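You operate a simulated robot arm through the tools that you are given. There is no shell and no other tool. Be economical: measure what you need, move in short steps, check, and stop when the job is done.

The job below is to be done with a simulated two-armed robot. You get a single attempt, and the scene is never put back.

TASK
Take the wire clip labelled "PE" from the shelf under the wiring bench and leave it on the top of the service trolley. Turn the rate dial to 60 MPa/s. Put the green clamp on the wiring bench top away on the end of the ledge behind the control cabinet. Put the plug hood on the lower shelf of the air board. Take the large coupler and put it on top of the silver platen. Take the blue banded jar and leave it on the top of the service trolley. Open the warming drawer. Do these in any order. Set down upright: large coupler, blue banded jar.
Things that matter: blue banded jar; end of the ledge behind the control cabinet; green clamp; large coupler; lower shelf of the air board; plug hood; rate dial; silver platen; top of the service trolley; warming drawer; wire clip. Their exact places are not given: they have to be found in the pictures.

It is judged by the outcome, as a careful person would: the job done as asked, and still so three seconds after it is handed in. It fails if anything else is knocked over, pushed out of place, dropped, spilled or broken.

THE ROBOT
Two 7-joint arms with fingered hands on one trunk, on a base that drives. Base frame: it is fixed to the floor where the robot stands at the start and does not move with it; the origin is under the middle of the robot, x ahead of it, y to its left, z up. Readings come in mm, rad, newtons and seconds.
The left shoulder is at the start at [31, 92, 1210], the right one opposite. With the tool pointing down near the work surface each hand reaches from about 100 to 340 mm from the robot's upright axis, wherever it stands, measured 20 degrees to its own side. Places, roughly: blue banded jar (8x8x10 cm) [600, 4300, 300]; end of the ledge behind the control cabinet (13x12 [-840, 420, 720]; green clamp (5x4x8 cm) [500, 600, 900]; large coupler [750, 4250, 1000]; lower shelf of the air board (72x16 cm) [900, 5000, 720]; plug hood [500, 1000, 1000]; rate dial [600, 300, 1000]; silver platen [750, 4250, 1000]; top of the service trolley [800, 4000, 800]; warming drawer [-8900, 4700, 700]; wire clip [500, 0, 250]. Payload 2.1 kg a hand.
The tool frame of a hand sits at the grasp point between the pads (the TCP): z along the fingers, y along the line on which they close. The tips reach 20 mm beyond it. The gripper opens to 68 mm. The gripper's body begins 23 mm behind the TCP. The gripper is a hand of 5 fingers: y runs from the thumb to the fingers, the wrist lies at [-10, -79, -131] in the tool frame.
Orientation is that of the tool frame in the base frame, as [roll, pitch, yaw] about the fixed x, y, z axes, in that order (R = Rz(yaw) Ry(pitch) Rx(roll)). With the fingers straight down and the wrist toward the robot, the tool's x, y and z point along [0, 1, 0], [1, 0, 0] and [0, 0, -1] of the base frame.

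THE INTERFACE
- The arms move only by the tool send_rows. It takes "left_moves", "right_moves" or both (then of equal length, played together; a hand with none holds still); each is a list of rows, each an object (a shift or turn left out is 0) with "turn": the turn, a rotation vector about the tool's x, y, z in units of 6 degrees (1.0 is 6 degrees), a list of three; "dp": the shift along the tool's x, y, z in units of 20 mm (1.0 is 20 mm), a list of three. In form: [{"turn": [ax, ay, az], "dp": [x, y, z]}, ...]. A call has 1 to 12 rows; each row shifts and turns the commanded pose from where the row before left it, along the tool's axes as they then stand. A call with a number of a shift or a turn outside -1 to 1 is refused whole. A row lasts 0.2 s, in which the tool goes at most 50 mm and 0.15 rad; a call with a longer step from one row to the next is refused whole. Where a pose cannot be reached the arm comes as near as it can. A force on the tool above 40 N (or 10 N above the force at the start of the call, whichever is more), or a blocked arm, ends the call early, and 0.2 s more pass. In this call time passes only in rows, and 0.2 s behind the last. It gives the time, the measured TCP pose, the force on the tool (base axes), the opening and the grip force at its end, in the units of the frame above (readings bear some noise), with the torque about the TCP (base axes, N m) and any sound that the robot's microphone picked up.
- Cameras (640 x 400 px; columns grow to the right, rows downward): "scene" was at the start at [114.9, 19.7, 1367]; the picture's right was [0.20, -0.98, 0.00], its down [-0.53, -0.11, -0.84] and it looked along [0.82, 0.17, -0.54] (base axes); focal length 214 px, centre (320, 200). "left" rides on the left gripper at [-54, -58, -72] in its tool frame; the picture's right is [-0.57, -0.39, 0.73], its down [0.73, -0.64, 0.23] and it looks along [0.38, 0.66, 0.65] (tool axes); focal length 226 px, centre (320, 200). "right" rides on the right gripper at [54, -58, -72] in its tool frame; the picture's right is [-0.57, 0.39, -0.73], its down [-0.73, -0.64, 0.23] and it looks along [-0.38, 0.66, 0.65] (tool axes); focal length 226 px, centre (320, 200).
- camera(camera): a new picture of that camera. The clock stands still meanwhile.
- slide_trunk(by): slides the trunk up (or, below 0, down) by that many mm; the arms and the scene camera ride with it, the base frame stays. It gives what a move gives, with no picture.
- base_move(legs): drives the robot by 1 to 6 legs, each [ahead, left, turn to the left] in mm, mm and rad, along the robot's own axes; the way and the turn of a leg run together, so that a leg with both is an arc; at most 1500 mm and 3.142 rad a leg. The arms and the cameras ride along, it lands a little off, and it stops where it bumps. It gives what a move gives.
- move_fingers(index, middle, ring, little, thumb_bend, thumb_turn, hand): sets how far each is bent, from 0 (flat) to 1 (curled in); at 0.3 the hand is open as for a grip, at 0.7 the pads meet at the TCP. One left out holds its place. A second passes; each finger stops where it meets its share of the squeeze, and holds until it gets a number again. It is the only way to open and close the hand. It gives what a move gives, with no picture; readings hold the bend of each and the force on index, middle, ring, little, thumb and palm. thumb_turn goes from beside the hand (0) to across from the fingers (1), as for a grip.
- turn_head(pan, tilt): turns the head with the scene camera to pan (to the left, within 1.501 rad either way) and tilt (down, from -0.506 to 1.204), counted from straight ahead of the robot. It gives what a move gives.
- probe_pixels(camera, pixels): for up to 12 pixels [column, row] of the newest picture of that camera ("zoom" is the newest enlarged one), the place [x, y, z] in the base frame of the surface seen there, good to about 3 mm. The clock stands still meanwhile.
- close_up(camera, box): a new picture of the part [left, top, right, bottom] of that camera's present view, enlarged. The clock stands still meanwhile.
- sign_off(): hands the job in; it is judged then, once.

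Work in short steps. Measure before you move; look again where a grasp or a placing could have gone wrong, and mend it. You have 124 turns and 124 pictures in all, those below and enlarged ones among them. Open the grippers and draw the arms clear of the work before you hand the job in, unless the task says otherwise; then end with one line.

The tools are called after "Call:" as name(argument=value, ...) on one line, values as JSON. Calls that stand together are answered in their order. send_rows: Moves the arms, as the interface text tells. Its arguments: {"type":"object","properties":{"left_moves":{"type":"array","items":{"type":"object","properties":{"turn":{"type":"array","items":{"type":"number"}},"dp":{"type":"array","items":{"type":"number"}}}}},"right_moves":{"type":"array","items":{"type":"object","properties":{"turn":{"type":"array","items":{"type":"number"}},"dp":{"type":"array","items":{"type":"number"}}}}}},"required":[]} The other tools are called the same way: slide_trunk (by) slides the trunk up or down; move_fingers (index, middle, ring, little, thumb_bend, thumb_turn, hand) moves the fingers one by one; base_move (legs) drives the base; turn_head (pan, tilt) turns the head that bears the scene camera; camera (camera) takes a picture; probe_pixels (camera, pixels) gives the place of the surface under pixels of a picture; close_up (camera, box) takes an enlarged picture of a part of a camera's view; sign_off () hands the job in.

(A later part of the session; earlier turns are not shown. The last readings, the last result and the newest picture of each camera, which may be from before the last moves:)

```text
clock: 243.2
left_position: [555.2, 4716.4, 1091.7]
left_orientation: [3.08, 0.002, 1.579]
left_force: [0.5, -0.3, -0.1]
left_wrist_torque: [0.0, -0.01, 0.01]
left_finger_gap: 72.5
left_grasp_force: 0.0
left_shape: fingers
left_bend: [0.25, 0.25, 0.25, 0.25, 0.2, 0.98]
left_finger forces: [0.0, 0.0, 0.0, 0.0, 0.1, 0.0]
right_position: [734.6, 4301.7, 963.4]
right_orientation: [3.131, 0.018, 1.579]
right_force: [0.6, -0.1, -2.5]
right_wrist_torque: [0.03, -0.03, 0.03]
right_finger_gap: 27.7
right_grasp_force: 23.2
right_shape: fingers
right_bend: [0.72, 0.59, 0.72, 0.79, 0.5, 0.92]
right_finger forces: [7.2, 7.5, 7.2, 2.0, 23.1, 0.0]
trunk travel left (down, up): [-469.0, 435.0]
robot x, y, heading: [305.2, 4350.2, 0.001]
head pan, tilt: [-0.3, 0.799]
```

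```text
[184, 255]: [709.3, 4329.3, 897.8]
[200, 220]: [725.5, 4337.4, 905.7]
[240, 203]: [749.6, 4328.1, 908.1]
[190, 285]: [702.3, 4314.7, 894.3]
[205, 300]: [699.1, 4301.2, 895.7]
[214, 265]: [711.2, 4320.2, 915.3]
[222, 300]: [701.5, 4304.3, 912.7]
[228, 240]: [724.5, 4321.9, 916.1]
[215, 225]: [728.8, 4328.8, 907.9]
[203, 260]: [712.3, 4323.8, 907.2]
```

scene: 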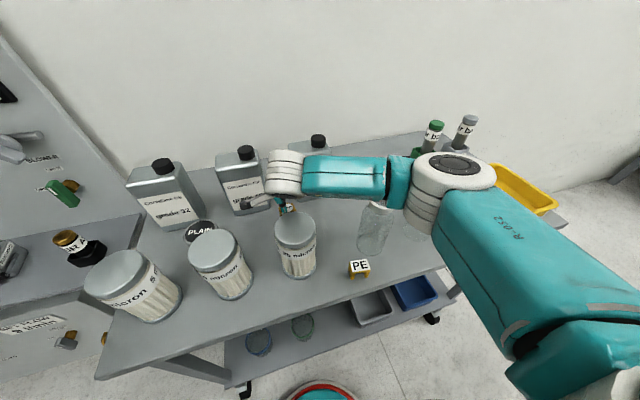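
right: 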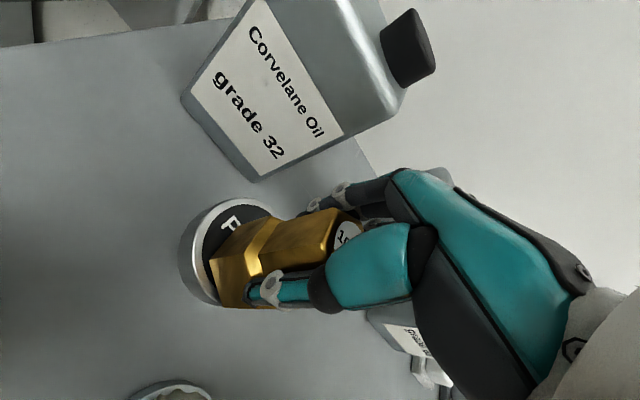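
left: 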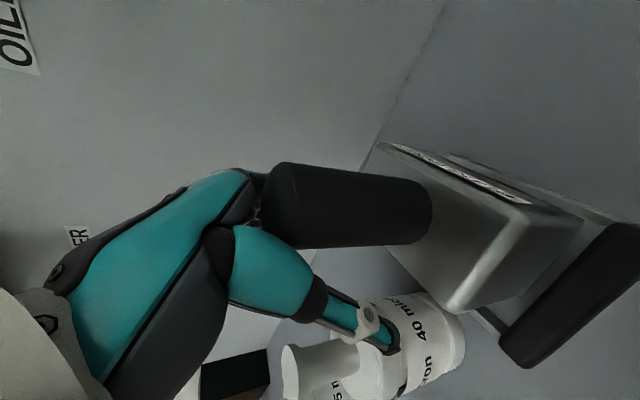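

The coupler's base centre is ≈(724,4300), ~9 mm off the platen centre. I correct by (+9,+4) mm and lower 5 mm.

Call:
send_rows(right_moves=[{"dp": [0.2, 0.45, 0]}, {"dp": [0, 0, 0.1]}, {"dp": [0, 0, 0.1]}, {"dp": [0, 0, 0.1]}])

```text
clock: 244.2
left_position: [553.0, 4716.5, 1092.7]
left_orientation: [3.077, 0.001, 1.578]
left_force: [-0.1, -0.2, -0.2]
left_wrist_torque: [-0.02, -0.02, 0.01]
left_finger_gap: 72.5
left_grasp_force: 0.3
left_shape: fingers
left_bend: [0.25, 0.25, 0.25, 0.25, 0.2, 0.98]
left_finger forces: [0.1, 0.0, 0.1, 0.0, 0.0, 0.0]
right_position: [744.2, 4308.2, 960.0]
right_orientation: [3.126, 0.019, 1.582]
right_force: [2.3, 0.1, 22.3]
right_wrist_torque: [-0.19, -0.5, 0.04]
right_finger_gap: 28.1
right_grasp_force: 33.9
right_shape: fingers
right_bend: [0.72, 0.56, 0.73, 0.8, 0.55, 0.92]
right_finger forces: [8.2, 18.6, 9.2, 2.2, 29.1, 0.0]
trunk travel left (down, up): [-469.0, 435.0]
robot x, y, heading: [305.9, 4350.2, 0.002]
head pan, tilt: [-0.3, 0.799]
```

Contact. I relieve 2 mm, open the hand and rise with the trunk, then look.

Call:
send_rows(right_moves=[{"dp": [0, 0, -0.1]}])

Call:
move_fingers(hand="right", index=0.3, middle=0.3, ring=0.3, little=0.3, thumb_bend=0.3)

Call:
slide_trunk(by=120)

Call:
camera(camera="right")

```text
clock: 244.6
left_position: [553.4, 4716.5, 1093.2]
left_orientation: [3.078, 0.001, 1.577]
left_force: [-0.1, -0.1, 0.4]
left_wrist_torque: [0.02, 0.02, 0.0]
left_finger_gap: 72.7
left_grasp_force: 0.0
left_shape: fingers
left_bend: [0.25, 0.25, 0.25, 0.25, 0.2, 0.98]
left_finger forces: [0.0, 0.1, 0.0, 0.0, 0.0, 0.0]
right_position: [743.0, 4306.9, 960.4]
right_orientation: [3.13, 0.02, 1.579]
right_force: [1.4, 0.7, 17.5]
right_wrist_torque: [-0.16, -0.39, 0.01]
right_finger_gap: 28.3
right_grasp_force: 32.0
right_shape: fingers
right_bend: [0.72, 0.56, 0.73, 0.8, 0.55, 0.92]
right_finger forces: [8.2, 16.2, 9.1, 2.2, 28.3, 0.1]
trunk travel left (down, up): [-469.0, 435.0]
robot x, y, heading: [304.3, 4351.9, -0.002]
head pan, tilt: [-0.3, 0.799]
```

```text
clock: 245.6
left_position: [554.2, 4716.8, 1092.3]
left_orientation: [3.079, 0.001, 1.579]
left_force: [0.6, -0.6, -0.2]
left_wrist_torque: [-0.01, 0.02, 0.06]
left_finger_gap: 72.6
left_grasp_force: 0.1
left_shape: fingers
left_bend: [0.25, 0.25, 0.25, 0.25, 0.2, 0.98]
left_finger forces: [0.0, 0.0, 0.0, 0.1, 0.0, 0.1]
right_position: [743.9, 4306.0, 958.5]
right_orientation: [3.131, 0.019, 1.577]
right_force: [-0.8, 1.4, 1.2]
right_wrist_torque: [0.0, 0.01, -0.04]
right_finger_gap: 62.9
right_grasp_force: 0.5
right_shape: fingers
right_bend: [0.3, 0.3, 0.3, 0.3, 0.3, 0.97]
right_finger forces: [0.0, 0.0, 0.1, 0.0, 1.4, 0.0]
trunk travel left (down, up): [-469.0, 435.0]
robot x, y, heading: [305.6, 4349.0, -0.002]
head pan, tilt: [-0.3, 0.799]
```

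```text
clock: 247.1
left_position: [554.3, 4715.8, 1213.4]
left_orientation: [3.078, 0.001, 1.579]
left_force: [0.6, -0.2, -0.8]
left_wrist_torque: [0.01, -0.02, 0.01]
left_finger_gap: 72.5
left_grasp_force: 0.0
left_shape: fingers
left_bend: [0.25, 0.25, 0.25, 0.25, 0.2, 0.98]
left_finger forces: [0.1, 0.0, 0.0, 0.0, 0.1, 0.1]
right_position: [744.2, 4306.9, 1078.2]
right_orientation: [3.131, 0.018, 1.582]
right_force: [-0.1, -1.0, 0.8]
right_wrist_torque: [0.0, 0.01, 0.02]
right_finger_gap: 62.3
right_grasp_force: 0.1
right_shape: fingers
right_bend: [0.3, 0.3, 0.3, 0.3, 0.3, 0.98]
right_finger forces: [0.0, 0.0, 0.0, 0.0, 0.0, 0.0]
trunk travel left (down, up): [-589.0, 315.0]
robot x, y, heading: [301.5, 4350.4, -0.002]
head pan, tilt: [-0.3, 0.799]
```

```text
25 pictures are left
```

right: 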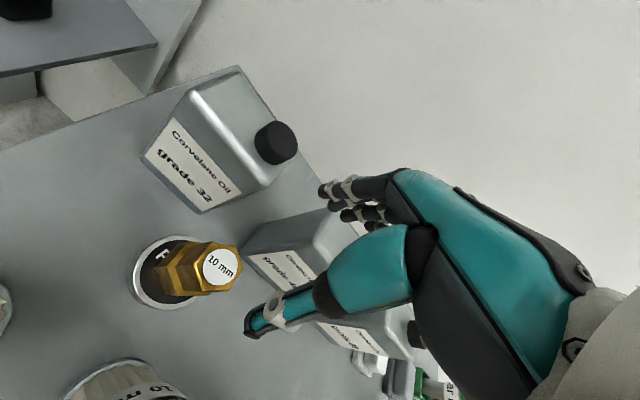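

Coupler stands on the platen. Now the jar on the lower shelf: I back off, put the right hand in the handshake pose (yaw π, tilt 36°), open it wide, lower the trunk fully and look.

Call:
base_move(legs=[[-300, 0, 0]])

Call:
send_rows(right_moves=[{"dp": [0, -1, 0]}, {"dp": [0, -1, 0]}, {"dp": [0, -1, 0]}, {"dp": [0, -1, 0]}, {"turn": [0, 0, -1]}, {"turn": [0, 0, -1]}, {"turn": [0, 0, -1]}, {"turn": [0, 0, -1]}, {"turn": [0, 0, -1]}, {"turn": [0, 0, -1]}, {"turn": [0, 0, -1]}])

Call:
send_rows(right_moves=[{"turn": [0, -1, 0]}, {"turn": [0, -1, 0]}, {"turn": [0, -1, 0]}, {"turn": [0, -1, 0]}, {"turn": [0, -1, 0]}, {"turn": [0, -1, 0]}, {"turn": [-0.59, 0, -0.8]}, {"turn": [-0.59, 0, -0.8]}, {"turn": [-0.59, 0, -0.8]}, {"turn": [-0.59, 0, -0.8]}, {"turn": [-0.59, 0, -0.8]}, {"turn": [-0.59, 0, -0.8]}])

Call:
send_rows(right_moves=[{"turn": [-0.59, 0, -0.8]}, {"turn": [-0.59, 0, -0.8]}, {"dp": [0.59, 0, 0.8]}, {"dp": [0.59, 0, 0.8]}, {"dp": [0.59, 0, 0.8]}, {"dp": [0.59, 0, 0.8]}])

Call:
move_fingers(hand="right", index=0.05, middle=0.05, ring=0.05, little=0.05, thumb_bend=0.05)

Call:
slide_trunk(by=-400)

Call:
slide_trunk(by=-188)

Call:
camera(camera="scene")

```text
clock: 249.1
left_position: [260.1, 4716.4, 1212.4]
left_orientation: [3.08, 0.0, 1.579]
left_force: [0.3, 0.3, 0.1]
left_wrist_torque: [0.0, 0.03, 0.0]
left_finger_gap: 72.6
left_grasp_force: 0.0
left_shape: fingers
left_bend: [0.25, 0.25, 0.25, 0.25, 0.2, 0.98]
left_finger forces: [0.0, 0.1, 0.1, 0.1, 0.0, 0.0]
right_position: [449.7, 4305.6, 1079.4]
right_orientation: [3.13, 0.018, 1.578]
right_force: [0.7, 0.0, 0.9]
right_wrist_torque: [0.05, -0.02, 0.0]
right_finger_gap: 62.5
right_grasp_force: 0.0
right_shape: fingers
right_bend: [0.3, 0.3, 0.3, 0.3, 0.3, 0.98]
right_finger forces: [0.1, 0.1, 0.0, 0.1, 0.0, 0.1]
trunk travel left (down, up): [-589.0, 315.0]
robot x, y, heading: [12.4, 4349.6, -0.002]
head pan, tilt: [-0.3, 0.799]
```

```text
clock: 251.5
left_position: [260.4, 4714.9, 1213.1]
left_orientation: [3.078, 0.001, 1.578]
left_force: [-0.1, 0.3, -1.0]
left_wrist_torque: [-0.01, 0.01, 0.01]
left_finger_gap: 72.4
left_grasp_force: 0.1
left_shape: fingers
left_bend: [0.25, 0.25, 0.25, 0.25, 0.2, 0.98]
left_finger forces: [0.0, 0.1, 0.0, 0.1, 0.0, 0.0]
right_position: [370.8, 4307.1, 1076.6]
right_orientation: [-3.136, 0.022, 2.314]
right_force: [0.0, 1.5, 0.8]
right_wrist_torque: [0.01, 0.0, 0.01]
right_finger_gap: 62.5
right_grasp_force: 0.1
right_shape: fingers
right_bend: [0.3, 0.3, 0.3, 0.3, 0.3, 0.98]
right_finger forces: [0.0, 0.1, 0.1, 0.1, 0.1, 0.1]
trunk travel left (down, up): [-589.0, 315.0]
robot x, y, heading: [12.7, 4350.8, -0.0]
head pan, tilt: [-0.3, 0.799]
```

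```text
clock: 254.1
left_position: [261.3, 4716.2, 1212.7]
left_orientation: [3.079, 0.004, 1.578]
left_force: [-0.6, -0.3, 0.3]
left_wrist_torque: [-0.02, 0.0, 0.01]
left_finger_gap: 72.5
left_grasp_force: 0.0
left_shape: fingers
left_bend: [0.25, 0.25, 0.25, 0.25, 0.2, 0.98]
left_finger forces: [0.1, 0.0, 0.0, 0.0, 0.0, 0.0]
right_position: [365.0, 4351.9, 1092.2]
right_orientation: [-3.141, 0.593, 2.727]
right_force: [-0.7, 0.8, -0.3]
right_wrist_torque: [-0.02, -0.03, 0.01]
right_finger_gap: 62.3
right_grasp_force: 0.0
right_shape: fingers
right_bend: [0.3, 0.3, 0.3, 0.3, 0.3, 0.98]
right_finger forces: [0.0, 0.1, 0.0, 0.0, 0.0, 0.0]
right hand out of reach, approached as far as the arm can: row 7, 8, 9, 10, 11
trunk travel left (down, up): [-589.0, 315.0]
robot x, y, heading: [14.9, 4350.4, 0.002]
head pan, tilt: [-0.3, 0.799]
```

```text
clock: 255.5
left_position: [261.0, 4715.8, 1212.3]
left_orientation: [3.079, 0.002, 1.579]
left_force: [-0.3, -1.0, 0.2]
left_wrist_torque: [-0.01, -0.03, 0.0]
left_finger_gap: 72.3
left_grasp_force: 0.0
left_shape: fingers
left_bend: [0.25, 0.25, 0.25, 0.25, 0.2, 0.98]
left_finger forces: [0.1, 0.0, 0.0, 0.0, 0.0, 0.0]
right_position: [366.4, 4350.5, 1034.1]
right_orientation: [3.134, 0.587, 2.932]
right_force: [-0.3, -0.1, 0.7]
right_wrist_torque: [0.0, 0.0, 0.01]
right_finger_gap: 62.4
right_grasp_force: 0.0
right_shape: fingers
right_bend: [0.3, 0.3, 0.3, 0.3, 0.3, 0.98]
right_finger forces: [0.0, 0.0, 0.0, 0.0, 0.0, 0.0]
right hand out of reach, approached as far as the arm can: row 5, 6
trunk travel left (down, up): [-589.0, 315.0]
robot x, y, heading: [13.1, 4352.7, -0.009]
head pan, tilt: [-0.3, 0.799]
```

```text
clock: 256.5
left_position: [260.7, 4717.3, 1213.1]
left_orientation: [3.079, -0.001, 1.577]
left_force: [0.1, 0.0, -0.9]
left_wrist_torque: [0.02, 0.01, 0.02]
left_finger_gap: 72.3
left_grasp_force: 0.0
left_shape: fingers
left_bend: [0.25, 0.25, 0.25, 0.25, 0.2, 0.98]
left_finger forces: [0.0, 0.0, 0.0, 0.0, 0.1, 0.0]
right_position: [366.9, 4348.6, 1034.9]
right_orientation: [3.134, 0.588, 2.932]
right_force: [-0.7, -0.3, 0.0]
right_wrist_torque: [0.0, 0.02, -0.01]
right_finger_gap: 95.6
right_grasp_force: 0.0
right_shape: fingers
right_bend: [0.05, 0.05, 0.05, 0.05, 0.06, 0.98]
right_finger forces: [0.0, 0.1, 0.0, 0.0, 0.0, 0.0]
trunk travel left (down, up): [-589.0, 315.0]
robot x, y, heading: [14.1, 4348.3, -0.001]
head pan, tilt: [-0.3, 0.799]
```

```text
clock: 260.3
left_position: [261.0, 4716.3, 813.6]
left_orientation: [3.081, 0.002, 1.578]
left_force: [1.1, 0.0, -0.4]
left_wrist_torque: [-0.04, 0.0, -0.02]
left_finger_gap: 72.8
left_grasp_force: 0.1
left_shape: fingers
left_bend: [0.25, 0.25, 0.25, 0.25, 0.2, 0.98]
left_finger forces: [0.0, 0.1, 0.0, 0.1, 0.1, 0.1]
right_position: [350.9, 4350.6, 584.3]
right_orientation: [-3.114, 0.437, 2.947]
right_force: [-0.3, -0.3, -0.7]
right_wrist_torque: [-0.02, 0.03, -0.02]
right_finger_gap: 95.8
right_grasp_force: 0.1
right_shape: fingers
right_bend: [0.05, 0.05, 0.05, 0.05, 0.05, 0.98]
right_finger forces: [0.0, 0.0, 0.0, 0.1, 0.0, 0.0]
trunk travel left (down, up): [-189.0, 715.0]
robot x, y, heading: [12.9, 4350.7, 0.0]
head pan, tilt: [-0.3, 0.799]
```

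```text
clock: 262.4
left_position: [260.5, 4715.9, 623.2]
left_orientation: [3.079, 0.001, 1.578]
left_force: [0.5, -0.1, 1.2]
left_wrist_torque: [-0.02, 0.0, 0.04]
left_finger_gap: 72.7
left_grasp_force: 0.1
left_shape: fingers
left_bend: [0.25, 0.25, 0.25, 0.25, 0.2, 0.98]
left_finger forces: [0.0, 0.0, 0.0, 0.0, 0.0, 0.1]
right_position: [325.9, 4349.1, 359.0]
right_orientation: [-3.084, 0.288, 2.959]
right_force: [-0.4, -1.0, -0.3]
right_wrist_torque: [0.0, -0.02, -0.02]
right_finger_gap: 95.7
right_grasp_force: 0.0
right_shape: fingers
right_bend: [0.05, 0.05, 0.05, 0.05, 0.05, 0.98]
right_finger forces: [0.0, 0.0, 0.0, 0.0, 0.0, 0.1]
trunk travel left (down, up): [-1.0, 903.0]
robot x, y, heading: [12.3, 4347.5, -0.002]
head pan, tilt: [-0.3, 0.799]
```

```text
24 pictures are left
```

scene: 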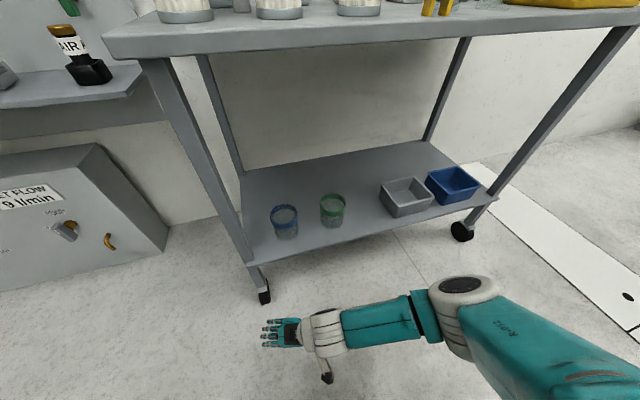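

The right hand now hangs at z 359 with a 96 mm opening, so the jar is reachable. I probe the jar's blue band and the shelf.

Call:
close_up(camera="scene", box=[250, 190, 360, 260])

Call:
probe_pixels(camera="scene", pixels=[[271, 216], [297, 214], [284, 223], [284, 206], [320, 203], [345, 212], [286, 240], [310, 235], [265, 255], [390, 225]])

```text
5.71 times, centred on (305, 225) of scene
```

zoom: 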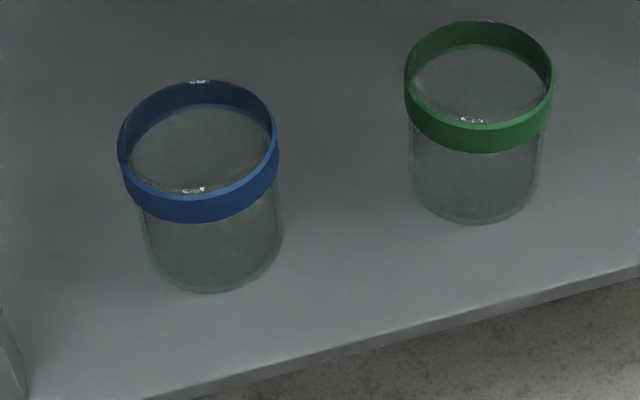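

```text
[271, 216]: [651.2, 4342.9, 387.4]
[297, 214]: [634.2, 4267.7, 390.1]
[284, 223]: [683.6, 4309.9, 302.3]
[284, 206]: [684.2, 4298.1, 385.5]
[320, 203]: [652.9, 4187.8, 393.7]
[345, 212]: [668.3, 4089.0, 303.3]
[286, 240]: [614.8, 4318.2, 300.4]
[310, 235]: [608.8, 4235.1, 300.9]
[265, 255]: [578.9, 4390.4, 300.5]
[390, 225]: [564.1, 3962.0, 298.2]
```

Jar centre ≈(645,4306), rim z ≈397. I raise the hand 75 mm, drive so that it's over the jar, and check from the hand camera.

Call:
send_rows(right_moves=[{"dp": [-0.28, 0, -0.96]}, {"dp": [-0.28, 0, -0.96]}, {"dp": [-0.28, 0, -0.96]}, {"dp": [-0.28, 0, -0.96]}])

Call:
base_move(legs=[[0, -43, 0], [319, 0, 0.002]])

Call:
camera(camera="right")

Call:
camera(camera="scene")

```text
clock: 263.4
left_position: [260.8, 4715.7, 625.7]
left_orientation: [3.08, 0.002, 1.578]
left_force: [-0.1, 0.7, -0.6]
left_wrist_torque: [0.03, 0.0, 0.01]
left_finger_gap: 72.4
left_grasp_force: 0.1
left_shape: fingers
left_bend: [0.25, 0.25, 0.25, 0.25, 0.2, 0.98]
left_finger forces: [0.0, 0.0, 0.0, 0.0, 0.0, 0.0]
right_position: [326.7, 4354.4, 436.8]
right_orientation: [-3.082, 0.287, 2.961]
right_force: [-0.2, 0.0, 0.3]
right_wrist_torque: [-0.01, 0.0, 0.02]
right_finger_gap: 95.7
right_grasp_force: 0.0
right_shape: fingers
right_bend: [0.05, 0.05, 0.05, 0.05, 0.05, 0.98]
right_finger forces: [0.0, 0.1, 0.1, 0.0, 0.1, 0.1]
trunk travel left (down, up): [-1.0, 903.0]
robot x, y, heading: [11.8, 4348.7, -0.003]
head pan, tilt: [-0.3, 0.799]
```

```text
clock: 266.0
left_position: [582.6, 4674.3, 623.5]
left_orientation: [3.079, 0.001, 1.581]
left_force: [0.5, -0.2, -0.2]
left_wrist_torque: [0.0, -0.01, -0.01]
left_finger_gap: 72.5
left_grasp_force: 0.1
left_shape: fingers
left_bend: [0.25, 0.25, 0.25, 0.25, 0.2, 0.98]
left_finger forces: [0.1, 0.0, 0.0, 0.1, 0.0, 0.0]
right_position: [648.0, 4310.5, 437.1]
right_orientation: [-3.084, 0.287, 2.964]
right_force: [0.6, 0.1, 0.0]
right_wrist_torque: [-0.01, 0.0, 0.03]
right_finger_gap: 95.6
right_grasp_force: 0.1
right_shape: fingers
right_bend: [0.05, 0.05, 0.05, 0.05, 0.05, 0.98]
right_finger forces: [0.0, 0.0, 0.0, 0.1, 0.1, 0.0]
trunk travel left (down, up): [-1.0, 903.0]
robot x, y, heading: [334.0, 4305.8, 0.006]
head pan, tilt: [-0.3, 0.799]
```

```text
22 pictures are left
```

right: 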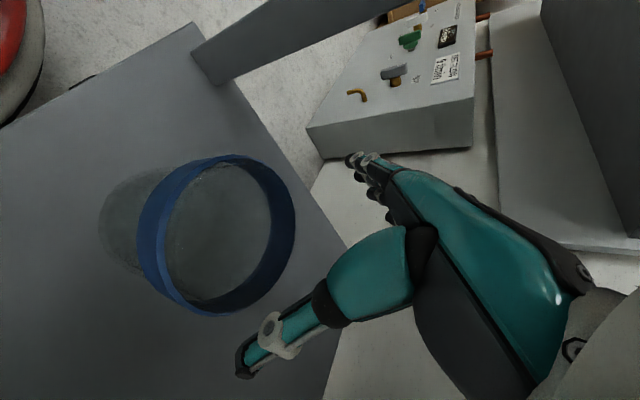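

```text
21 pictures are left
```

scene: 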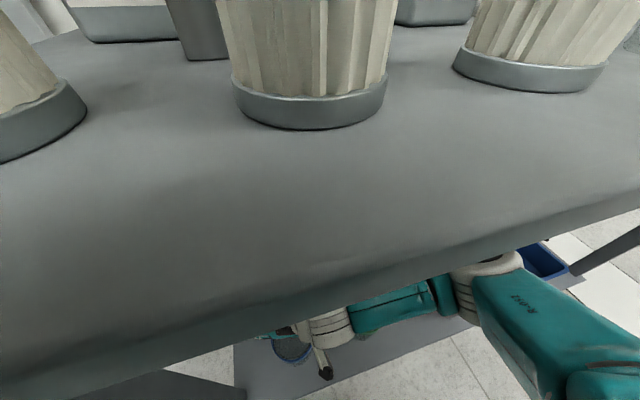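

Aligned well; I shift (−5,−6) mm, lower 52 mm, close on the jar and lift 60 mm, then look.

Call:
send_rows(right_moves=[{"dp": [0.18, -0.34, 0]}, {"dp": [0.25, 0, 0.85]}, {"dp": [0.25, 0, 0.85]}, {"dp": [0.25, 0, 0.85]}])

Call:
move_fingers(hand="right", index=0.7, middle=0.7, ring=0.7, little=0.7, thumb_bend=0.7)

Call:
send_rows(right_moves=[{"dp": [-0.14, 0, -0.48]}, {"dp": [-0.25, 0, -0.85]}, {"dp": [-0.25, 0, -0.85]}, {"dp": [-0.25, 0, -0.85]}])

Call:
camera(camera="right")

```text
clock: 267.0
left_position: [579.9, 4673.9, 624.9]
left_orientation: [3.079, 0.001, 1.58]
left_force: [0.7, 0.2, 0.0]
left_wrist_torque: [-0.02, -0.01, 0.01]
left_finger_gap: 72.7
left_grasp_force: 0.1
left_shape: fingers
left_bend: [0.25, 0.25, 0.25, 0.25, 0.2, 0.98]
left_finger forces: [0.0, 0.1, 0.0, 0.0, 0.0, 0.0]
right_position: [644.9, 4301.7, 383.7]
right_orientation: [-3.085, 0.289, 2.965]
right_force: [-1.8, -1.5, 8.8]
right_wrist_torque: [-0.1, 0.05, -0.03]
right_finger_gap: 97.8
right_grasp_force: 3.8
right_shape: fingers
right_bend: [0.04, 0.05, 0.05, 0.05, 0.01, 0.98]
right_finger forces: [1.6, 0.0, 0.0, 0.1, 5.9, 0.0]
trunk travel left (down, up): [-1.0, 903.0]
robot x, y, heading: [333.6, 4306.3, 0.002]
head pan, tilt: [-0.3, 0.799]
```

```text
clock: 268.0
left_position: [580.8, 4673.9, 625.3]
left_orientation: [3.077, 0.0, 1.581]
left_force: [-0.4, 0.6, -0.3]
left_wrist_torque: [-0.02, 0.0, 0.0]
left_finger_gap: 72.7
left_grasp_force: 0.2
left_shape: fingers
left_bend: [0.25, 0.25, 0.25, 0.25, 0.2, 0.98]
left_finger forces: [0.1, 0.0, 0.0, 0.1, 0.0, 0.1]
right_position: [645.4, 4303.4, 384.0]
right_orientation: [-3.088, 0.292, 2.964]
right_force: [1.7, 0.6, 39.0]
right_wrist_torque: [-0.3, 0.26, 0.45]
right_finger_gap: 90.4
right_grasp_force: 48.9
right_shape: fingers
right_bend: [0.1, 0.26, 0.32, 0.59, 0.23, 0.94]
right_finger forces: [14.6, 10.5, 13.3, 8.5, 51.8, 0.0]
trunk travel left (down, up): [-1.0, 903.0]
robot x, y, heading: [336.9, 4308.4, 0.002]
head pan, tilt: [-0.3, 0.799]
```

```text
clock: 269.0
left_position: [582.1, 4674.4, 624.6]
left_orientation: [3.079, 0.003, 1.582]
left_force: [-0.1, 0.4, 0.1]
left_wrist_torque: [-0.02, -0.04, -0.04]
left_finger_gap: 72.4
left_grasp_force: 0.1
left_shape: fingers
left_bend: [0.25, 0.25, 0.25, 0.25, 0.2, 0.98]
left_finger forces: [0.0, 0.1, 0.1, 0.1, 0.1, 0.0]
right_position: [645.1, 4306.4, 445.8]
right_orientation: [-3.082, 0.287, 2.964]
right_force: [-0.1, -0.5, -2.3]
right_wrist_torque: [0.01, -0.02, 0.0]
right_finger_gap: 86.6
right_grasp_force: 33.4
right_shape: fingers
right_bend: [0.12, 0.25, 0.35, 0.62, 0.36, 0.88]
right_finger forces: [9.9, 8.3, 9.6, 5.3, 33.2, 0.0]
trunk travel left (down, up): [-1.0, 903.0]
robot x, y, heading: [335.8, 4309.3, 0.001]
head pan, tilt: [-0.3, 0.799]
```

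```text
20 pictures are left
```

right: 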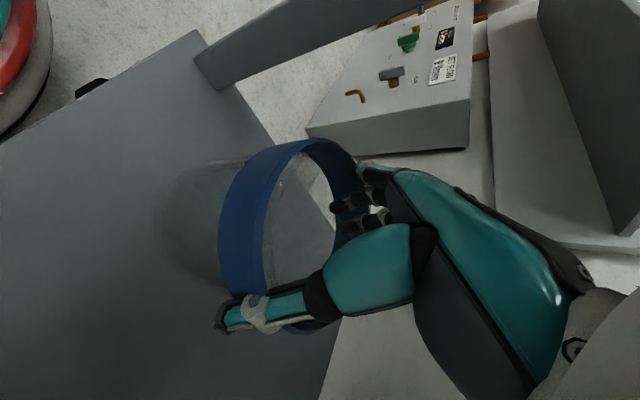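

The jar is held upright. I back out, raise the trunk, move along to y≈3835 and in over the free front spot of the trolley top.

Call:
base_move(legs=[[-330, 0, 0]])

Call:
slide_trunk(by=400)

Call:
slide_trunk(by=155)

Call:
base_move(legs=[[0, -472, 0], [255, 0, 0]])

Call:
turn_head(pan=-0.1, tilt=1.0)

Call:
camera(camera="scene")

Call:
camera(camera="right")

```text
clock: 271.2
left_position: [252.9, 4672.4, 624.4]
left_orientation: [3.079, 0.003, 1.577]
left_force: [-0.2, -0.2, 0.3]
left_wrist_torque: [0.0, 0.02, 0.0]
left_finger_gap: 72.5
left_grasp_force: 0.0
left_shape: fingers
left_bend: [0.25, 0.25, 0.25, 0.25, 0.2, 0.98]
left_finger forces: [0.0, 0.0, 0.0, 0.0, 0.0, 0.0]
right_position: [315.4, 4304.8, 445.1]
right_orientation: [-3.083, 0.289, 2.961]
right_force: [1.4, 0.1, -0.8]
right_wrist_torque: [0.0, 0.01, 0.0]
right_finger_gap: 86.6
right_grasp_force: 33.1
right_shape: fingers
right_bend: [0.12, 0.25, 0.35, 0.62, 0.36, 0.88]
right_finger forces: [9.8, 8.2, 9.8, 5.4, 33.1, 0.0]
trunk travel left (down, up): [-1.0, 903.0]
robot x, y, heading: [6.5, 4307.1, -0.001]
head pan, tilt: [-0.3, 0.799]
```

```text
clock: 275.1
left_position: [252.7, 4673.2, 1024.8]
left_orientation: [3.078, 0.002, 1.576]
left_force: [0.1, 0.2, -0.2]
left_wrist_torque: [0.02, -0.02, 0.01]
left_finger_gap: 72.7
left_grasp_force: 0.2
left_shape: fingers
left_bend: [0.25, 0.25, 0.25, 0.25, 0.2, 0.98]
left_finger forces: [0.0, 0.0, 0.0, 0.0, 0.0, 0.1]
right_position: [314.0, 4305.6, 845.7]
right_orientation: [-3.084, 0.287, 2.96]
right_force: [-0.2, -0.2, -1.0]
right_wrist_torque: [-0.02, 0.01, 0.04]
right_finger_gap: 85.9
right_grasp_force: 32.3
right_shape: fingers
right_bend: [0.12, 0.25, 0.35, 0.62, 0.36, 0.88]
right_finger forces: [9.4, 7.9, 9.6, 5.2, 31.8, 0.1]
trunk travel left (down, up): [-401.0, 503.0]
robot x, y, heading: [6.7, 4308.6, -0.003]
head pan, tilt: [-0.3, 0.799]
```

```text
clock: 276.8
left_position: [252.8, 4673.5, 1180.2]
left_orientation: [3.078, 0.002, 1.577]
left_force: [-0.8, -0.2, -0.7]
left_wrist_torque: [-0.01, -0.01, -0.01]
left_finger_gap: 72.2
left_grasp_force: 0.1
left_shape: fingers
left_bend: [0.25, 0.25, 0.25, 0.25, 0.2, 0.98]
left_finger forces: [0.0, 0.0, 0.1, 0.0, 0.0, 0.0]
right_position: [315.4, 4306.0, 1000.3]
right_orientation: [-3.083, 0.286, 2.962]
right_force: [-0.5, 0.3, -1.3]
right_wrist_torque: [0.02, 0.02, 0.01]
right_finger_gap: 86.0
right_grasp_force: 31.8
right_shape: fingers
right_bend: [0.12, 0.25, 0.35, 0.62, 0.36, 0.88]
right_finger forces: [9.4, 7.7, 9.6, 5.2, 31.6, 0.1]
trunk travel left (down, up): [-556.0, 348.0]
robot x, y, heading: [5.8, 4307.0, 0.0]
head pan, tilt: [-0.3, 0.799]
```

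```text
clock: 281.1
left_position: [507.9, 4189.3, 1178.9]
left_orientation: [3.079, 0.001, 1.572]
left_force: [0.5, 0.6, -0.2]
left_wrist_torque: [-0.01, 0.01, -0.02]
left_finger_gap: 72.5
left_grasp_force: 0.0
left_shape: fingers
left_bend: [0.25, 0.25, 0.25, 0.25, 0.2, 0.98]
left_finger forces: [0.0, 0.1, 0.1, 0.0, 0.1, 0.0]
right_position: [568.1, 3821.3, 1000.7]
right_orientation: [-3.082, 0.288, 2.955]
right_force: [-0.6, -0.7, -0.9]
right_wrist_torque: [0.01, -0.01, 0.01]
right_finger_gap: 85.8
right_grasp_force: 31.6
right_shape: fingers
right_bend: [0.12, 0.25, 0.35, 0.62, 0.37, 0.88]
right_finger forces: [9.3, 7.7, 9.7, 5.1, 31.6, 0.0]
trunk travel left (down, up): [-556.0, 348.0]
robot x, y, heading: [258.6, 3821.9, -0.008]
head pan, tilt: [-0.3, 0.799]
```

```text
clock: 281.9
left_position: [506.8, 4189.3, 1179.1]
left_orientation: [3.079, 0.001, 1.572]
left_force: [-0.3, 0.4, -0.3]
left_wrist_torque: [0.01, 0.0, -0.01]
left_finger_gap: 72.6
left_grasp_force: 0.0
left_shape: fingers
left_bend: [0.25, 0.25, 0.25, 0.25, 0.2, 0.98]
left_finger forces: [0.0, 0.1, 0.0, 0.1, 0.0, 0.2]
right_position: [567.2, 3820.3, 1000.5]
right_orientation: [-3.084, 0.288, 2.954]
right_force: [-0.3, -0.1, -0.5]
right_wrist_torque: [0.03, 0.01, -0.02]
right_finger_gap: 85.6
right_grasp_force: 31.8
right_shape: fingers
right_bend: [0.12, 0.25, 0.35, 0.62, 0.37, 0.88]
right_finger forces: [9.3, 7.9, 9.7, 5.2, 31.6, 0.0]
trunk travel left (down, up): [-556.0, 348.0]
robot x, y, heading: [261.0, 3823.7, -0.009]
head pan, tilt: [-0.099, 1.0]
```

```text
19 pictures are left
```

scene: 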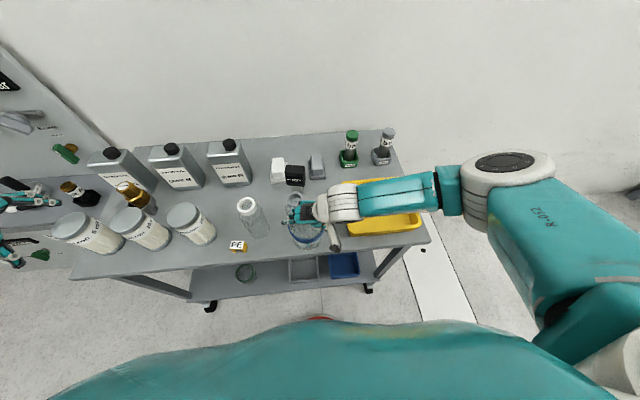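

```text
18 pictures are left
```

right: 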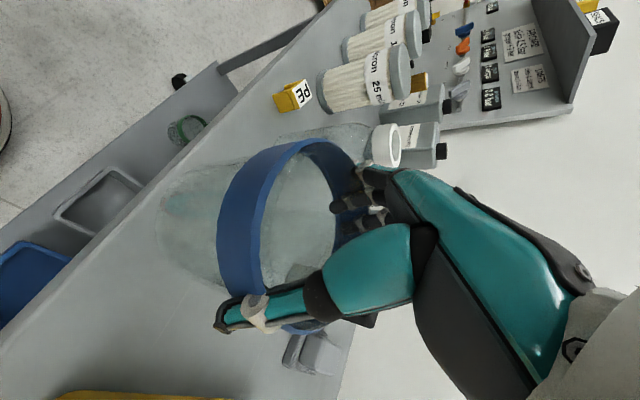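

I need to see where the second glass bottle stands relative to the jar; I zoom in there.

Call:
close_up(camera="scene", box=[220, 160, 360, 270])

Call:
probe_pixels(camera="scene", pixels=[[265, 245], [285, 252], [305, 252], [335, 255], [270, 225], [248, 205], [345, 230], [360, 245], [400, 240], [340, 200]])

```text
3.64 times, centred on (290, 215) of scene
```

zoom: 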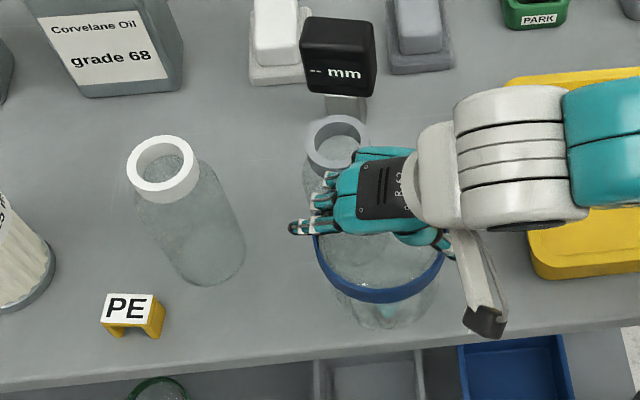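

```text
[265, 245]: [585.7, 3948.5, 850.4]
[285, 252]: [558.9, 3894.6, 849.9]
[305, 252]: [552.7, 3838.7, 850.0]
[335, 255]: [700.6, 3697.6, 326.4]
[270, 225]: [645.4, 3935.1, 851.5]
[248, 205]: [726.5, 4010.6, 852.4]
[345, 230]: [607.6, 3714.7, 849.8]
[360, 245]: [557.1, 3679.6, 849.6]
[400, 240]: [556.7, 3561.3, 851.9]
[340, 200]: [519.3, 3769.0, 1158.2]
```

Bottle 2 stands just behind at ≈(640,3835). A free spot is at (590,3752), between it and the tray. I shift there, lower, release mainly with the thumb, rise and check.

Call:
base_move(legs=[[0, -69, 0.008], [24, 0, 0]])

Call:
slide_trunk(by=-62)

Call:
slide_trunk(by=-4)

Call:
camera(camera="right")

```text
clock: 283.3
left_position: [528.3, 4121.9, 1180.3]
left_orientation: [3.078, 0.003, 1.579]
left_force: [0.0, -0.7, -0.2]
left_wrist_torque: [0.0, -0.01, 0.0]
left_finger_gap: 72.3
left_grasp_force: 0.1
left_shape: fingers
left_bend: [0.25, 0.25, 0.25, 0.25, 0.2, 0.98]
left_finger forces: [0.0, 0.1, 0.0, 0.0, 0.1, 0.0]
right_position: [592.5, 3754.6, 1001.1]
right_orientation: [-3.082, 0.287, 2.964]
right_force: [-0.5, -0.1, -1.5]
right_wrist_torque: [-0.01, 0.04, 0.02]
right_finger_gap: 85.9
right_grasp_force: 31.4
right_shape: fingers
right_bend: [0.12, 0.25, 0.35, 0.62, 0.37, 0.88]
right_finger forces: [9.4, 7.8, 9.7, 5.2, 31.5, 0.0]
trunk travel left (down, up): [-556.0, 348.0]
robot x, y, heading: [281.4, 3757.7, 0.004]
head pan, tilt: [-0.099, 1.0]
```

```text
clock: 284.3
left_position: [527.0, 4121.3, 1118.7]
left_orientation: [3.079, 0.001, 1.58]
left_force: [-0.1, 0.2, -0.1]
left_wrist_torque: [-0.02, -0.01, 0.01]
left_finger_gap: 72.6
left_grasp_force: 0.0
left_shape: fingers
left_bend: [0.25, 0.25, 0.25, 0.25, 0.2, 0.98]
left_finger forces: [0.0, 0.0, 0.1, 0.1, 0.0, 0.1]
right_position: [591.5, 3754.9, 939.5]
right_orientation: [-3.086, 0.29, 2.962]
right_force: [2.8, 0.1, 13.0]
right_wrist_torque: [-0.15, 0.17, 0.01]
right_finger_gap: 85.8
right_grasp_force: 37.6
right_shape: fingers
right_bend: [0.12, 0.25, 0.35, 0.62, 0.36, 0.88]
right_finger forces: [11.0, 9.0, 11.9, 6.2, 37.0, 0.0]
trunk travel left (down, up): [-494.0, 410.0]
robot x, y, heading: [283.6, 3750.6, 0.0]
head pan, tilt: [-0.099, 1.0]
```

```text
clock: 285.0
left_position: [526.1, 4121.2, 1114.6]
left_orientation: [3.076, 0.002, 1.58]
left_force: [0.4, -0.2, 0.1]
left_wrist_torque: [0.05, 0.01, -0.03]
left_finger_gap: 72.3
left_grasp_force: 0.1
left_shape: fingers
left_bend: [0.25, 0.25, 0.25, 0.25, 0.2, 0.98]
left_finger forces: [0.0, 0.1, 0.0, 0.0, 0.0, 0.1]
right_position: [591.7, 3755.1, 937.3]
right_orientation: [-3.09, 0.293, 2.963]
right_force: [2.1, 0.0, 22.2]
right_wrist_torque: [-0.5, 0.42, 0.01]
right_finger_gap: 86.5
right_grasp_force: 43.3
right_shape: fingers
right_bend: [0.11, 0.25, 0.34, 0.61, 0.36, 0.9]
right_finger forces: [11.4, 10.1, 13.2, 6.9, 44.4, 0.0]
trunk travel left (down, up): [-490.0, 414.0]
robot x, y, heading: [282.3, 3754.8, -0.003]
head pan, tilt: [-0.099, 1.0]
stopped: the force on the tool passed its limit at 41 N (the readings are from after the stop); the commanded pose is now the measured one
```

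```text
16 pictures are left
```

right: 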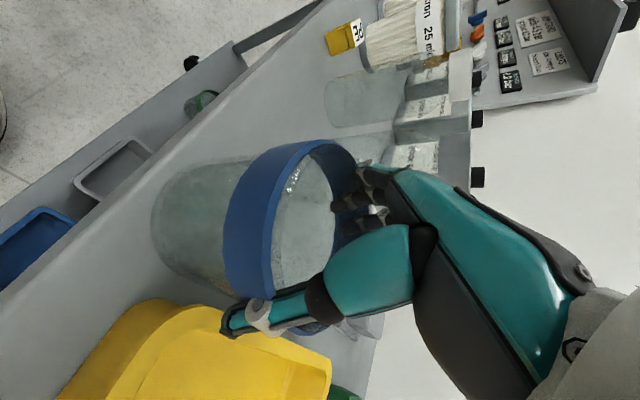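

The jar stands on the trolley (contact 22–40 N). I release thumb first, rise, back away and take a look, then turn round to view the way to the warming drawer.

Call:
move_fingers(hand="right", thumb_bend=0.02, index=0.06, middle=0.16, ring=0.25, little=0.5)

Call:
slide_trunk(by=120)

Call:
base_move(legs=[[-300, 0, 0]])

Call:
camera(camera="scene")

Call:
base_move(legs=[[0, 0, 1.571], [0, 0, 1.571]])

Call:
turn_head(pan=0, tilt=0.25)

Call:
camera(camera="scene")

```text
clock: 286.0
left_position: [527.6, 4120.8, 1113.4]
left_orientation: [3.079, 0.001, 1.58]
left_force: [-0.3, 0.6, 0.8]
left_wrist_torque: [-0.01, -0.01, 0.02]
left_finger_gap: 72.4
left_grasp_force: 0.0
left_shape: fingers
left_bend: [0.25, 0.25, 0.25, 0.25, 0.2, 0.98]
left_finger forces: [0.0, 0.0, 0.0, 0.0, 0.1, 0.1]
right_position: [592.5, 3755.0, 936.5]
right_orientation: [-3.087, 0.292, 2.963]
right_force: [-0.7, 1.0, 1.4]
right_wrist_torque: [-0.02, -0.04, 0.0]
right_finger_gap: 96.8
right_grasp_force: 1.8
right_shape: fingers
right_bend: [0.05, 0.16, 0.24, 0.49, 0.01, 0.97]
right_finger forces: [1.1, 0.0, 0.3, 2.0, 1.3, 0.0]
trunk travel left (down, up): [-490.0, 414.0]
robot x, y, heading: [284.8, 3753.7, 0.001]
head pan, tilt: [-0.099, 1.0]
```

```text
clock: 287.5
left_position: [527.3, 4120.8, 1233.7]
left_orientation: [3.08, 0.001, 1.58]
left_force: [0.7, -0.3, -0.1]
left_wrist_torque: [-0.01, 0.02, 0.03]
left_finger_gap: 72.6
left_grasp_force: 0.0
left_shape: fingers
left_bend: [0.25, 0.25, 0.25, 0.25, 0.2, 0.98]
left_finger forces: [0.0, 0.0, 0.1, 0.1, 0.0, 0.0]
right_position: [592.1, 3754.3, 1055.9]
right_orientation: [-3.085, 0.29, 2.964]
right_force: [-0.4, -0.8, -0.2]
right_wrist_torque: [-0.01, 0.01, -0.03]
right_finger_gap: 96.2
right_grasp_force: 0.0
right_shape: fingers
right_bend: [0.06, 0.16, 0.25, 0.5, 0.02, 0.98]
right_finger forces: [0.1, 0.1, 0.0, 0.0, 0.0, 0.0]
trunk travel left (down, up): [-610.0, 294.0]
robot x, y, heading: [280.1, 3755.1, 0.004]
head pan, tilt: [-0.099, 1.0]
```

```text
clock: 289.6
left_position: [223.3, 4121.9, 1233.8]
left_orientation: [3.078, 0.002, 1.586]
left_force: [-0.4, 0.0, -0.1]
left_wrist_torque: [0.03, 0.01, 0.02]
left_finger_gap: 72.6
left_grasp_force: 0.1
left_shape: fingers
left_bend: [0.25, 0.25, 0.25, 0.25, 0.2, 0.98]
left_finger forces: [0.0, 0.0, 0.1, 0.0, 0.0, 0.0]
right_position: [290.9, 3755.1, 1056.2]
right_orientation: [-3.088, 0.291, 2.968]
right_force: [-0.1, -0.6, 0.4]
right_wrist_torque: [-0.04, 0.01, 0.03]
right_finger_gap: 96.0
right_grasp_force: 0.0
right_shape: fingers
right_bend: [0.06, 0.16, 0.25, 0.5, 0.02, 0.98]
right_finger forces: [0.1, 0.0, 0.0, 0.0, 0.0, 0.0]
trunk travel left (down, up): [-610.0, 294.0]
robot x, y, heading: [-17.5, 3754.7, 0.007]
head pan, tilt: [-0.099, 1.0]
```

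```text
15 pictures are left
```

scene: 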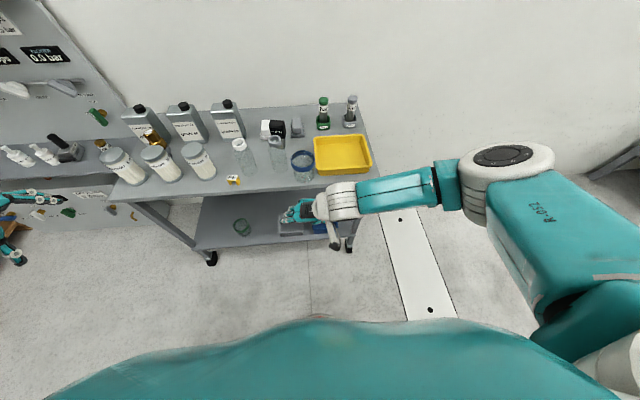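

```text
clock: 297.7
left_position: [-252.9, 3378.8, 1234.2]
left_orientation: [3.08, 0.003, -1.525]
left_force: [-0.4, 0.1, 0.8]
left_wrist_torque: [0.0, -0.04, 0.0]
left_finger_gap: 72.5
left_grasp_force: 0.0
left_shape: fingers
left_bend: [0.25, 0.25, 0.25, 0.25, 0.2, 0.98]
left_finger forces: [0.0, 0.1, 0.0, 0.1, 0.0, 0.0]
right_position: [-331.6, 3743.4, 1055.3]
right_orientation: [-3.087, 0.29, -0.14]
right_force: [-0.3, -0.5, -0.1]
right_wrist_torque: [-0.05, 0.03, -0.03]
right_finger_gap: 96.0
right_grasp_force: 0.0
right_shape: fingers
right_bend: [0.06, 0.16, 0.25, 0.5, 0.02, 0.98]
right_finger forces: [0.0, 0.1, 0.0, 0.0, 0.1, 0.1]
trunk travel left (down, up): [-610.0, 294.0]
robot x, y, heading: [-21.9, 3756.6, -3.107]
head pan, tilt: [-0.099, 1.0]
```

```text
clock: 298.8
left_position: [-252.6, 3379.3, 1233.9]
left_orientation: [3.078, 0.002, -1.524]
left_force: [0.5, 0.6, 1.3]
left_wrist_torque: [0.0, -0.03, -0.01]
left_finger_gap: 72.6
left_grasp_force: 0.1
left_shape: fingers
left_bend: [0.25, 0.25, 0.25, 0.25, 0.2, 0.98]
left_finger forces: [0.0, 0.1, 0.0, 0.0, 0.1, 0.1]
right_position: [-330.5, 3744.1, 1056.2]
right_orientation: [-3.087, 0.291, -0.14]
right_force: [0.4, 0.1, -0.8]
right_wrist_torque: [0.0, -0.02, 0.0]
right_finger_gap: 96.0
right_grasp_force: 0.0
right_shape: fingers
right_bend: [0.06, 0.16, 0.25, 0.5, 0.02, 0.98]
right_finger forces: [0.1, 0.0, 0.0, 0.0, 0.1, 0.0]
trunk travel left (down, up): [-610.0, 294.0]
robot x, y, heading: [-17.8, 3754.3, -3.104]
head pan, tilt: [0.0, 0.25]
```

```text
14 pictures are left
```

scene: 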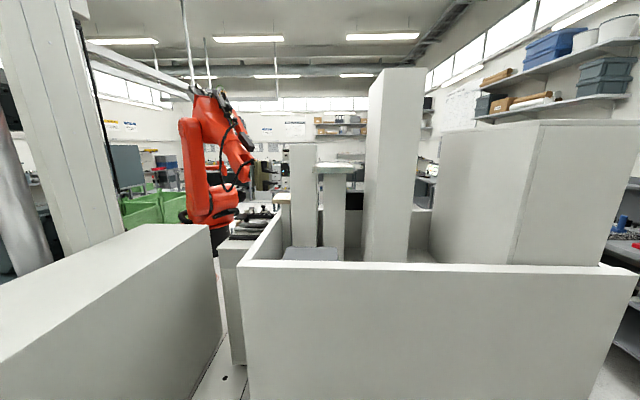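

Everything on the trolley stands as wanted. Now the way west is blocked by a partition; I probe its ends and the gap on the right, looking further right too.

Call:
probe_pixels(camera="scene", pixels=[[240, 340], [605, 330], [225, 380], [620, 370], [215, 340], [520, 180], [630, 150], [395, 100], [300, 230], [440, 230], [210, 240], [340, 165]])

Call:
turn_head(pan=-0.8, tilt=0.3)

Call:
camera(camera="scene")

Call:
probe_pixels(camera="scene", pixels=[[100, 330], [160, 300], [200, 260], [230, 240], [260, 300], [300, 260], [180, 220], [120, 200], [220, 330], [330, 330], [150, 250], [250, 210]])

```text
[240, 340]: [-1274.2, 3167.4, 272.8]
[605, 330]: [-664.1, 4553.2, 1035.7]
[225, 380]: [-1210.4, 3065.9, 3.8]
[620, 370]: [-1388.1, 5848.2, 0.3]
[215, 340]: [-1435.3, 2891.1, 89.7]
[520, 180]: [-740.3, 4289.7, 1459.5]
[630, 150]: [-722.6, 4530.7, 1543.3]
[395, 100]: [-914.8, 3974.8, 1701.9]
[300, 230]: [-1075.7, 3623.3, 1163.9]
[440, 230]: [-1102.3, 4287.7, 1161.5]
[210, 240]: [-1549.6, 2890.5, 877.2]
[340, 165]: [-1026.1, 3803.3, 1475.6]
```

```text
clock: 299.9
left_position: [-253.1, 3380.6, 1233.4]
left_orientation: [3.079, 0.002, -1.525]
left_force: [0.0, -0.4, 0.0]
left_wrist_torque: [0.02, -0.02, 0.02]
left_finger_gap: 72.4
left_grasp_force: 0.1
left_shape: fingers
left_bend: [0.25, 0.25, 0.25, 0.25, 0.2, 0.98]
left_finger forces: [0.1, 0.0, 0.0, 0.0, 0.1, 0.0]
right_position: [-331.7, 3744.5, 1057.5]
right_orientation: [-3.086, 0.291, -0.139]
right_force: [0.3, -0.5, 0.1]
right_wrist_torque: [0.0, -0.02, 0.01]
right_finger_gap: 96.1
right_grasp_force: 0.0
right_shape: fingers
right_bend: [0.06, 0.16, 0.25, 0.5, 0.02, 0.98]
right_finger forces: [0.1, 0.0, 0.0, 0.1, 0.1, 0.0]
trunk travel left (down, up): [-610.0, 294.0]
robot x, y, heading: [-23.0, 3751.5, -3.098]
head pan, tilt: [-0.799, 0.3]
```

```text
13 pictures are left
```

scene: 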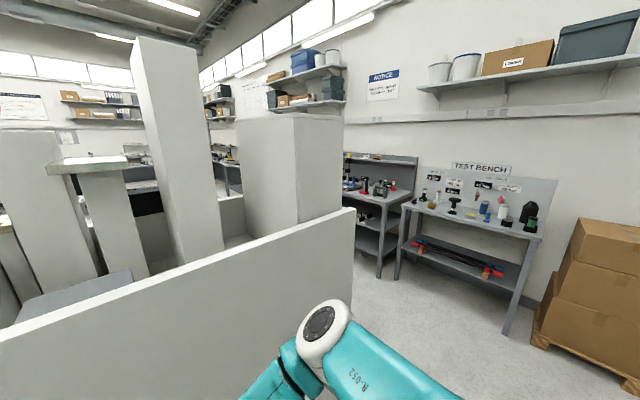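

```text
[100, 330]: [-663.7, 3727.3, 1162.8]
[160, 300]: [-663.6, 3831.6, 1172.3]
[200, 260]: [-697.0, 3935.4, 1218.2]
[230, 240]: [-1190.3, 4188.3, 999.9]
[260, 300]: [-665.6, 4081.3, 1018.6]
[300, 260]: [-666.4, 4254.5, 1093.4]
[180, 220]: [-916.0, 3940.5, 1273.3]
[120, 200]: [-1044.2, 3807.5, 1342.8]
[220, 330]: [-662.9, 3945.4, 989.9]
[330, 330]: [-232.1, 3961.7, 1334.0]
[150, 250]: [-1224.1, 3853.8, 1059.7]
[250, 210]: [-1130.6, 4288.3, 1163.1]
```

The partition spans y≈3150–4580 at x −663; the corridor beyond it (y≈4650–5800) is free. I go to y≈5200, straighten, advance and look west.

Call:
base_move(legs=[[0, -1450, -0.043], [1300, 0, 0]])

Call:
turn_head(pan=0, tilt=0.25)

Call:
camera(camera="scene")

Call:
probe_pixels(camera="scene", pixels=[[320, 300], [320, 260], [320, 230], [280, 260], [360, 260], [250, 260], [400, 260], [300, 220], [340, 220], [270, 220], [370, 225], [320, 200]])

```text
clock: 313.1
left_position: [-1563.3, 4855.3, 1233.8]
left_orientation: [3.079, 0.002, -1.577]
left_force: [0.3, 0.8, -0.8]
left_wrist_torque: [-0.01, 0.01, 0.05]
left_finger_gap: 72.2
left_grasp_force: 0.1
left_shape: fingers
left_bend: [0.25, 0.25, 0.25, 0.25, 0.2, 0.98]
left_finger forces: [0.0, 0.1, 0.0, 0.1, 0.0, 0.0]
right_position: [-1622.7, 5222.3, 1056.5]
right_orientation: [-3.087, 0.29, -0.193]
right_force: [-0.8, -0.3, -0.2]
right_wrist_torque: [0.01, 0.04, 0.01]
right_finger_gap: 96.0
right_grasp_force: 0.0
right_shape: fingers
right_bend: [0.06, 0.16, 0.25, 0.5, 0.02, 0.98]
right_finger forces: [0.1, 0.0, 0.0, 0.0, 0.0, 0.2]
trunk travel left (down, up): [-610.0, 294.0]
robot x, y, heading: [-1311.7, 5218.7, 3.129]
head pan, tilt: [-0.799, 0.3]
```

```text
clock: 314.3
left_position: [-1563.8, 4856.0, 1234.0]
left_orientation: [3.078, 0.002, -1.576]
left_force: [0.2, 0.1, -0.1]
left_wrist_torque: [-0.01, -0.01, 0.02]
left_finger_gap: 72.4
left_grasp_force: 0.1
left_shape: fingers
left_bend: [0.25, 0.25, 0.25, 0.25, 0.2, 0.98]
left_finger forces: [0.0, 0.0, 0.0, 0.1, 0.0, 0.0]
right_position: [-1621.9, 5222.2, 1057.3]
right_orientation: [-3.086, 0.291, -0.194]
right_force: [1.4, -0.2, 0.7]
right_wrist_torque: [0.0, 0.02, 0.02]
right_finger_gap: 95.9
right_grasp_force: 0.1
right_shape: fingers
right_bend: [0.06, 0.16, 0.25, 0.5, 0.02, 0.98]
right_finger forces: [0.0, 0.0, 0.0, 0.1, 0.0, 0.0]
trunk travel left (down, up): [-610.0, 294.0]
robot x, y, heading: [-1312.7, 5217.4, 3.126]
head pan, tilt: [0.0, 0.25]
```

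```text
12 pictures are left
```

scene: 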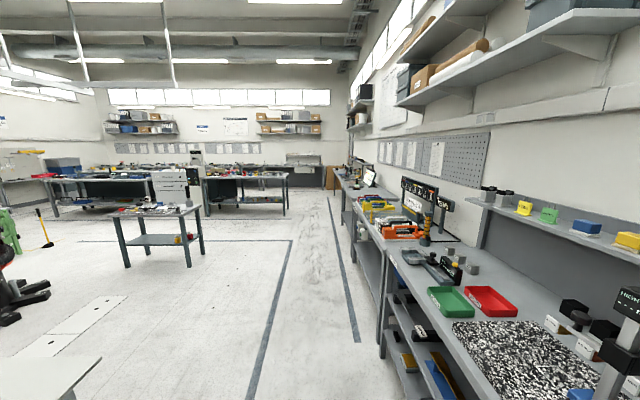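

```text
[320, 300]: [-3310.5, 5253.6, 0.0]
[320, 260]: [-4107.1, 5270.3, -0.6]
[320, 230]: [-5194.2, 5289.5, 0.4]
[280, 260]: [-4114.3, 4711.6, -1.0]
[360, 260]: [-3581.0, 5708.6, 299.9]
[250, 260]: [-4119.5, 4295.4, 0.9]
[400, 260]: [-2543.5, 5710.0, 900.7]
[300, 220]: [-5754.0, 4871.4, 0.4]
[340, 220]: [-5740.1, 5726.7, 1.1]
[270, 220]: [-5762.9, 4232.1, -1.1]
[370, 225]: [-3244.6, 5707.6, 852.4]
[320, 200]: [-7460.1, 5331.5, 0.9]
```

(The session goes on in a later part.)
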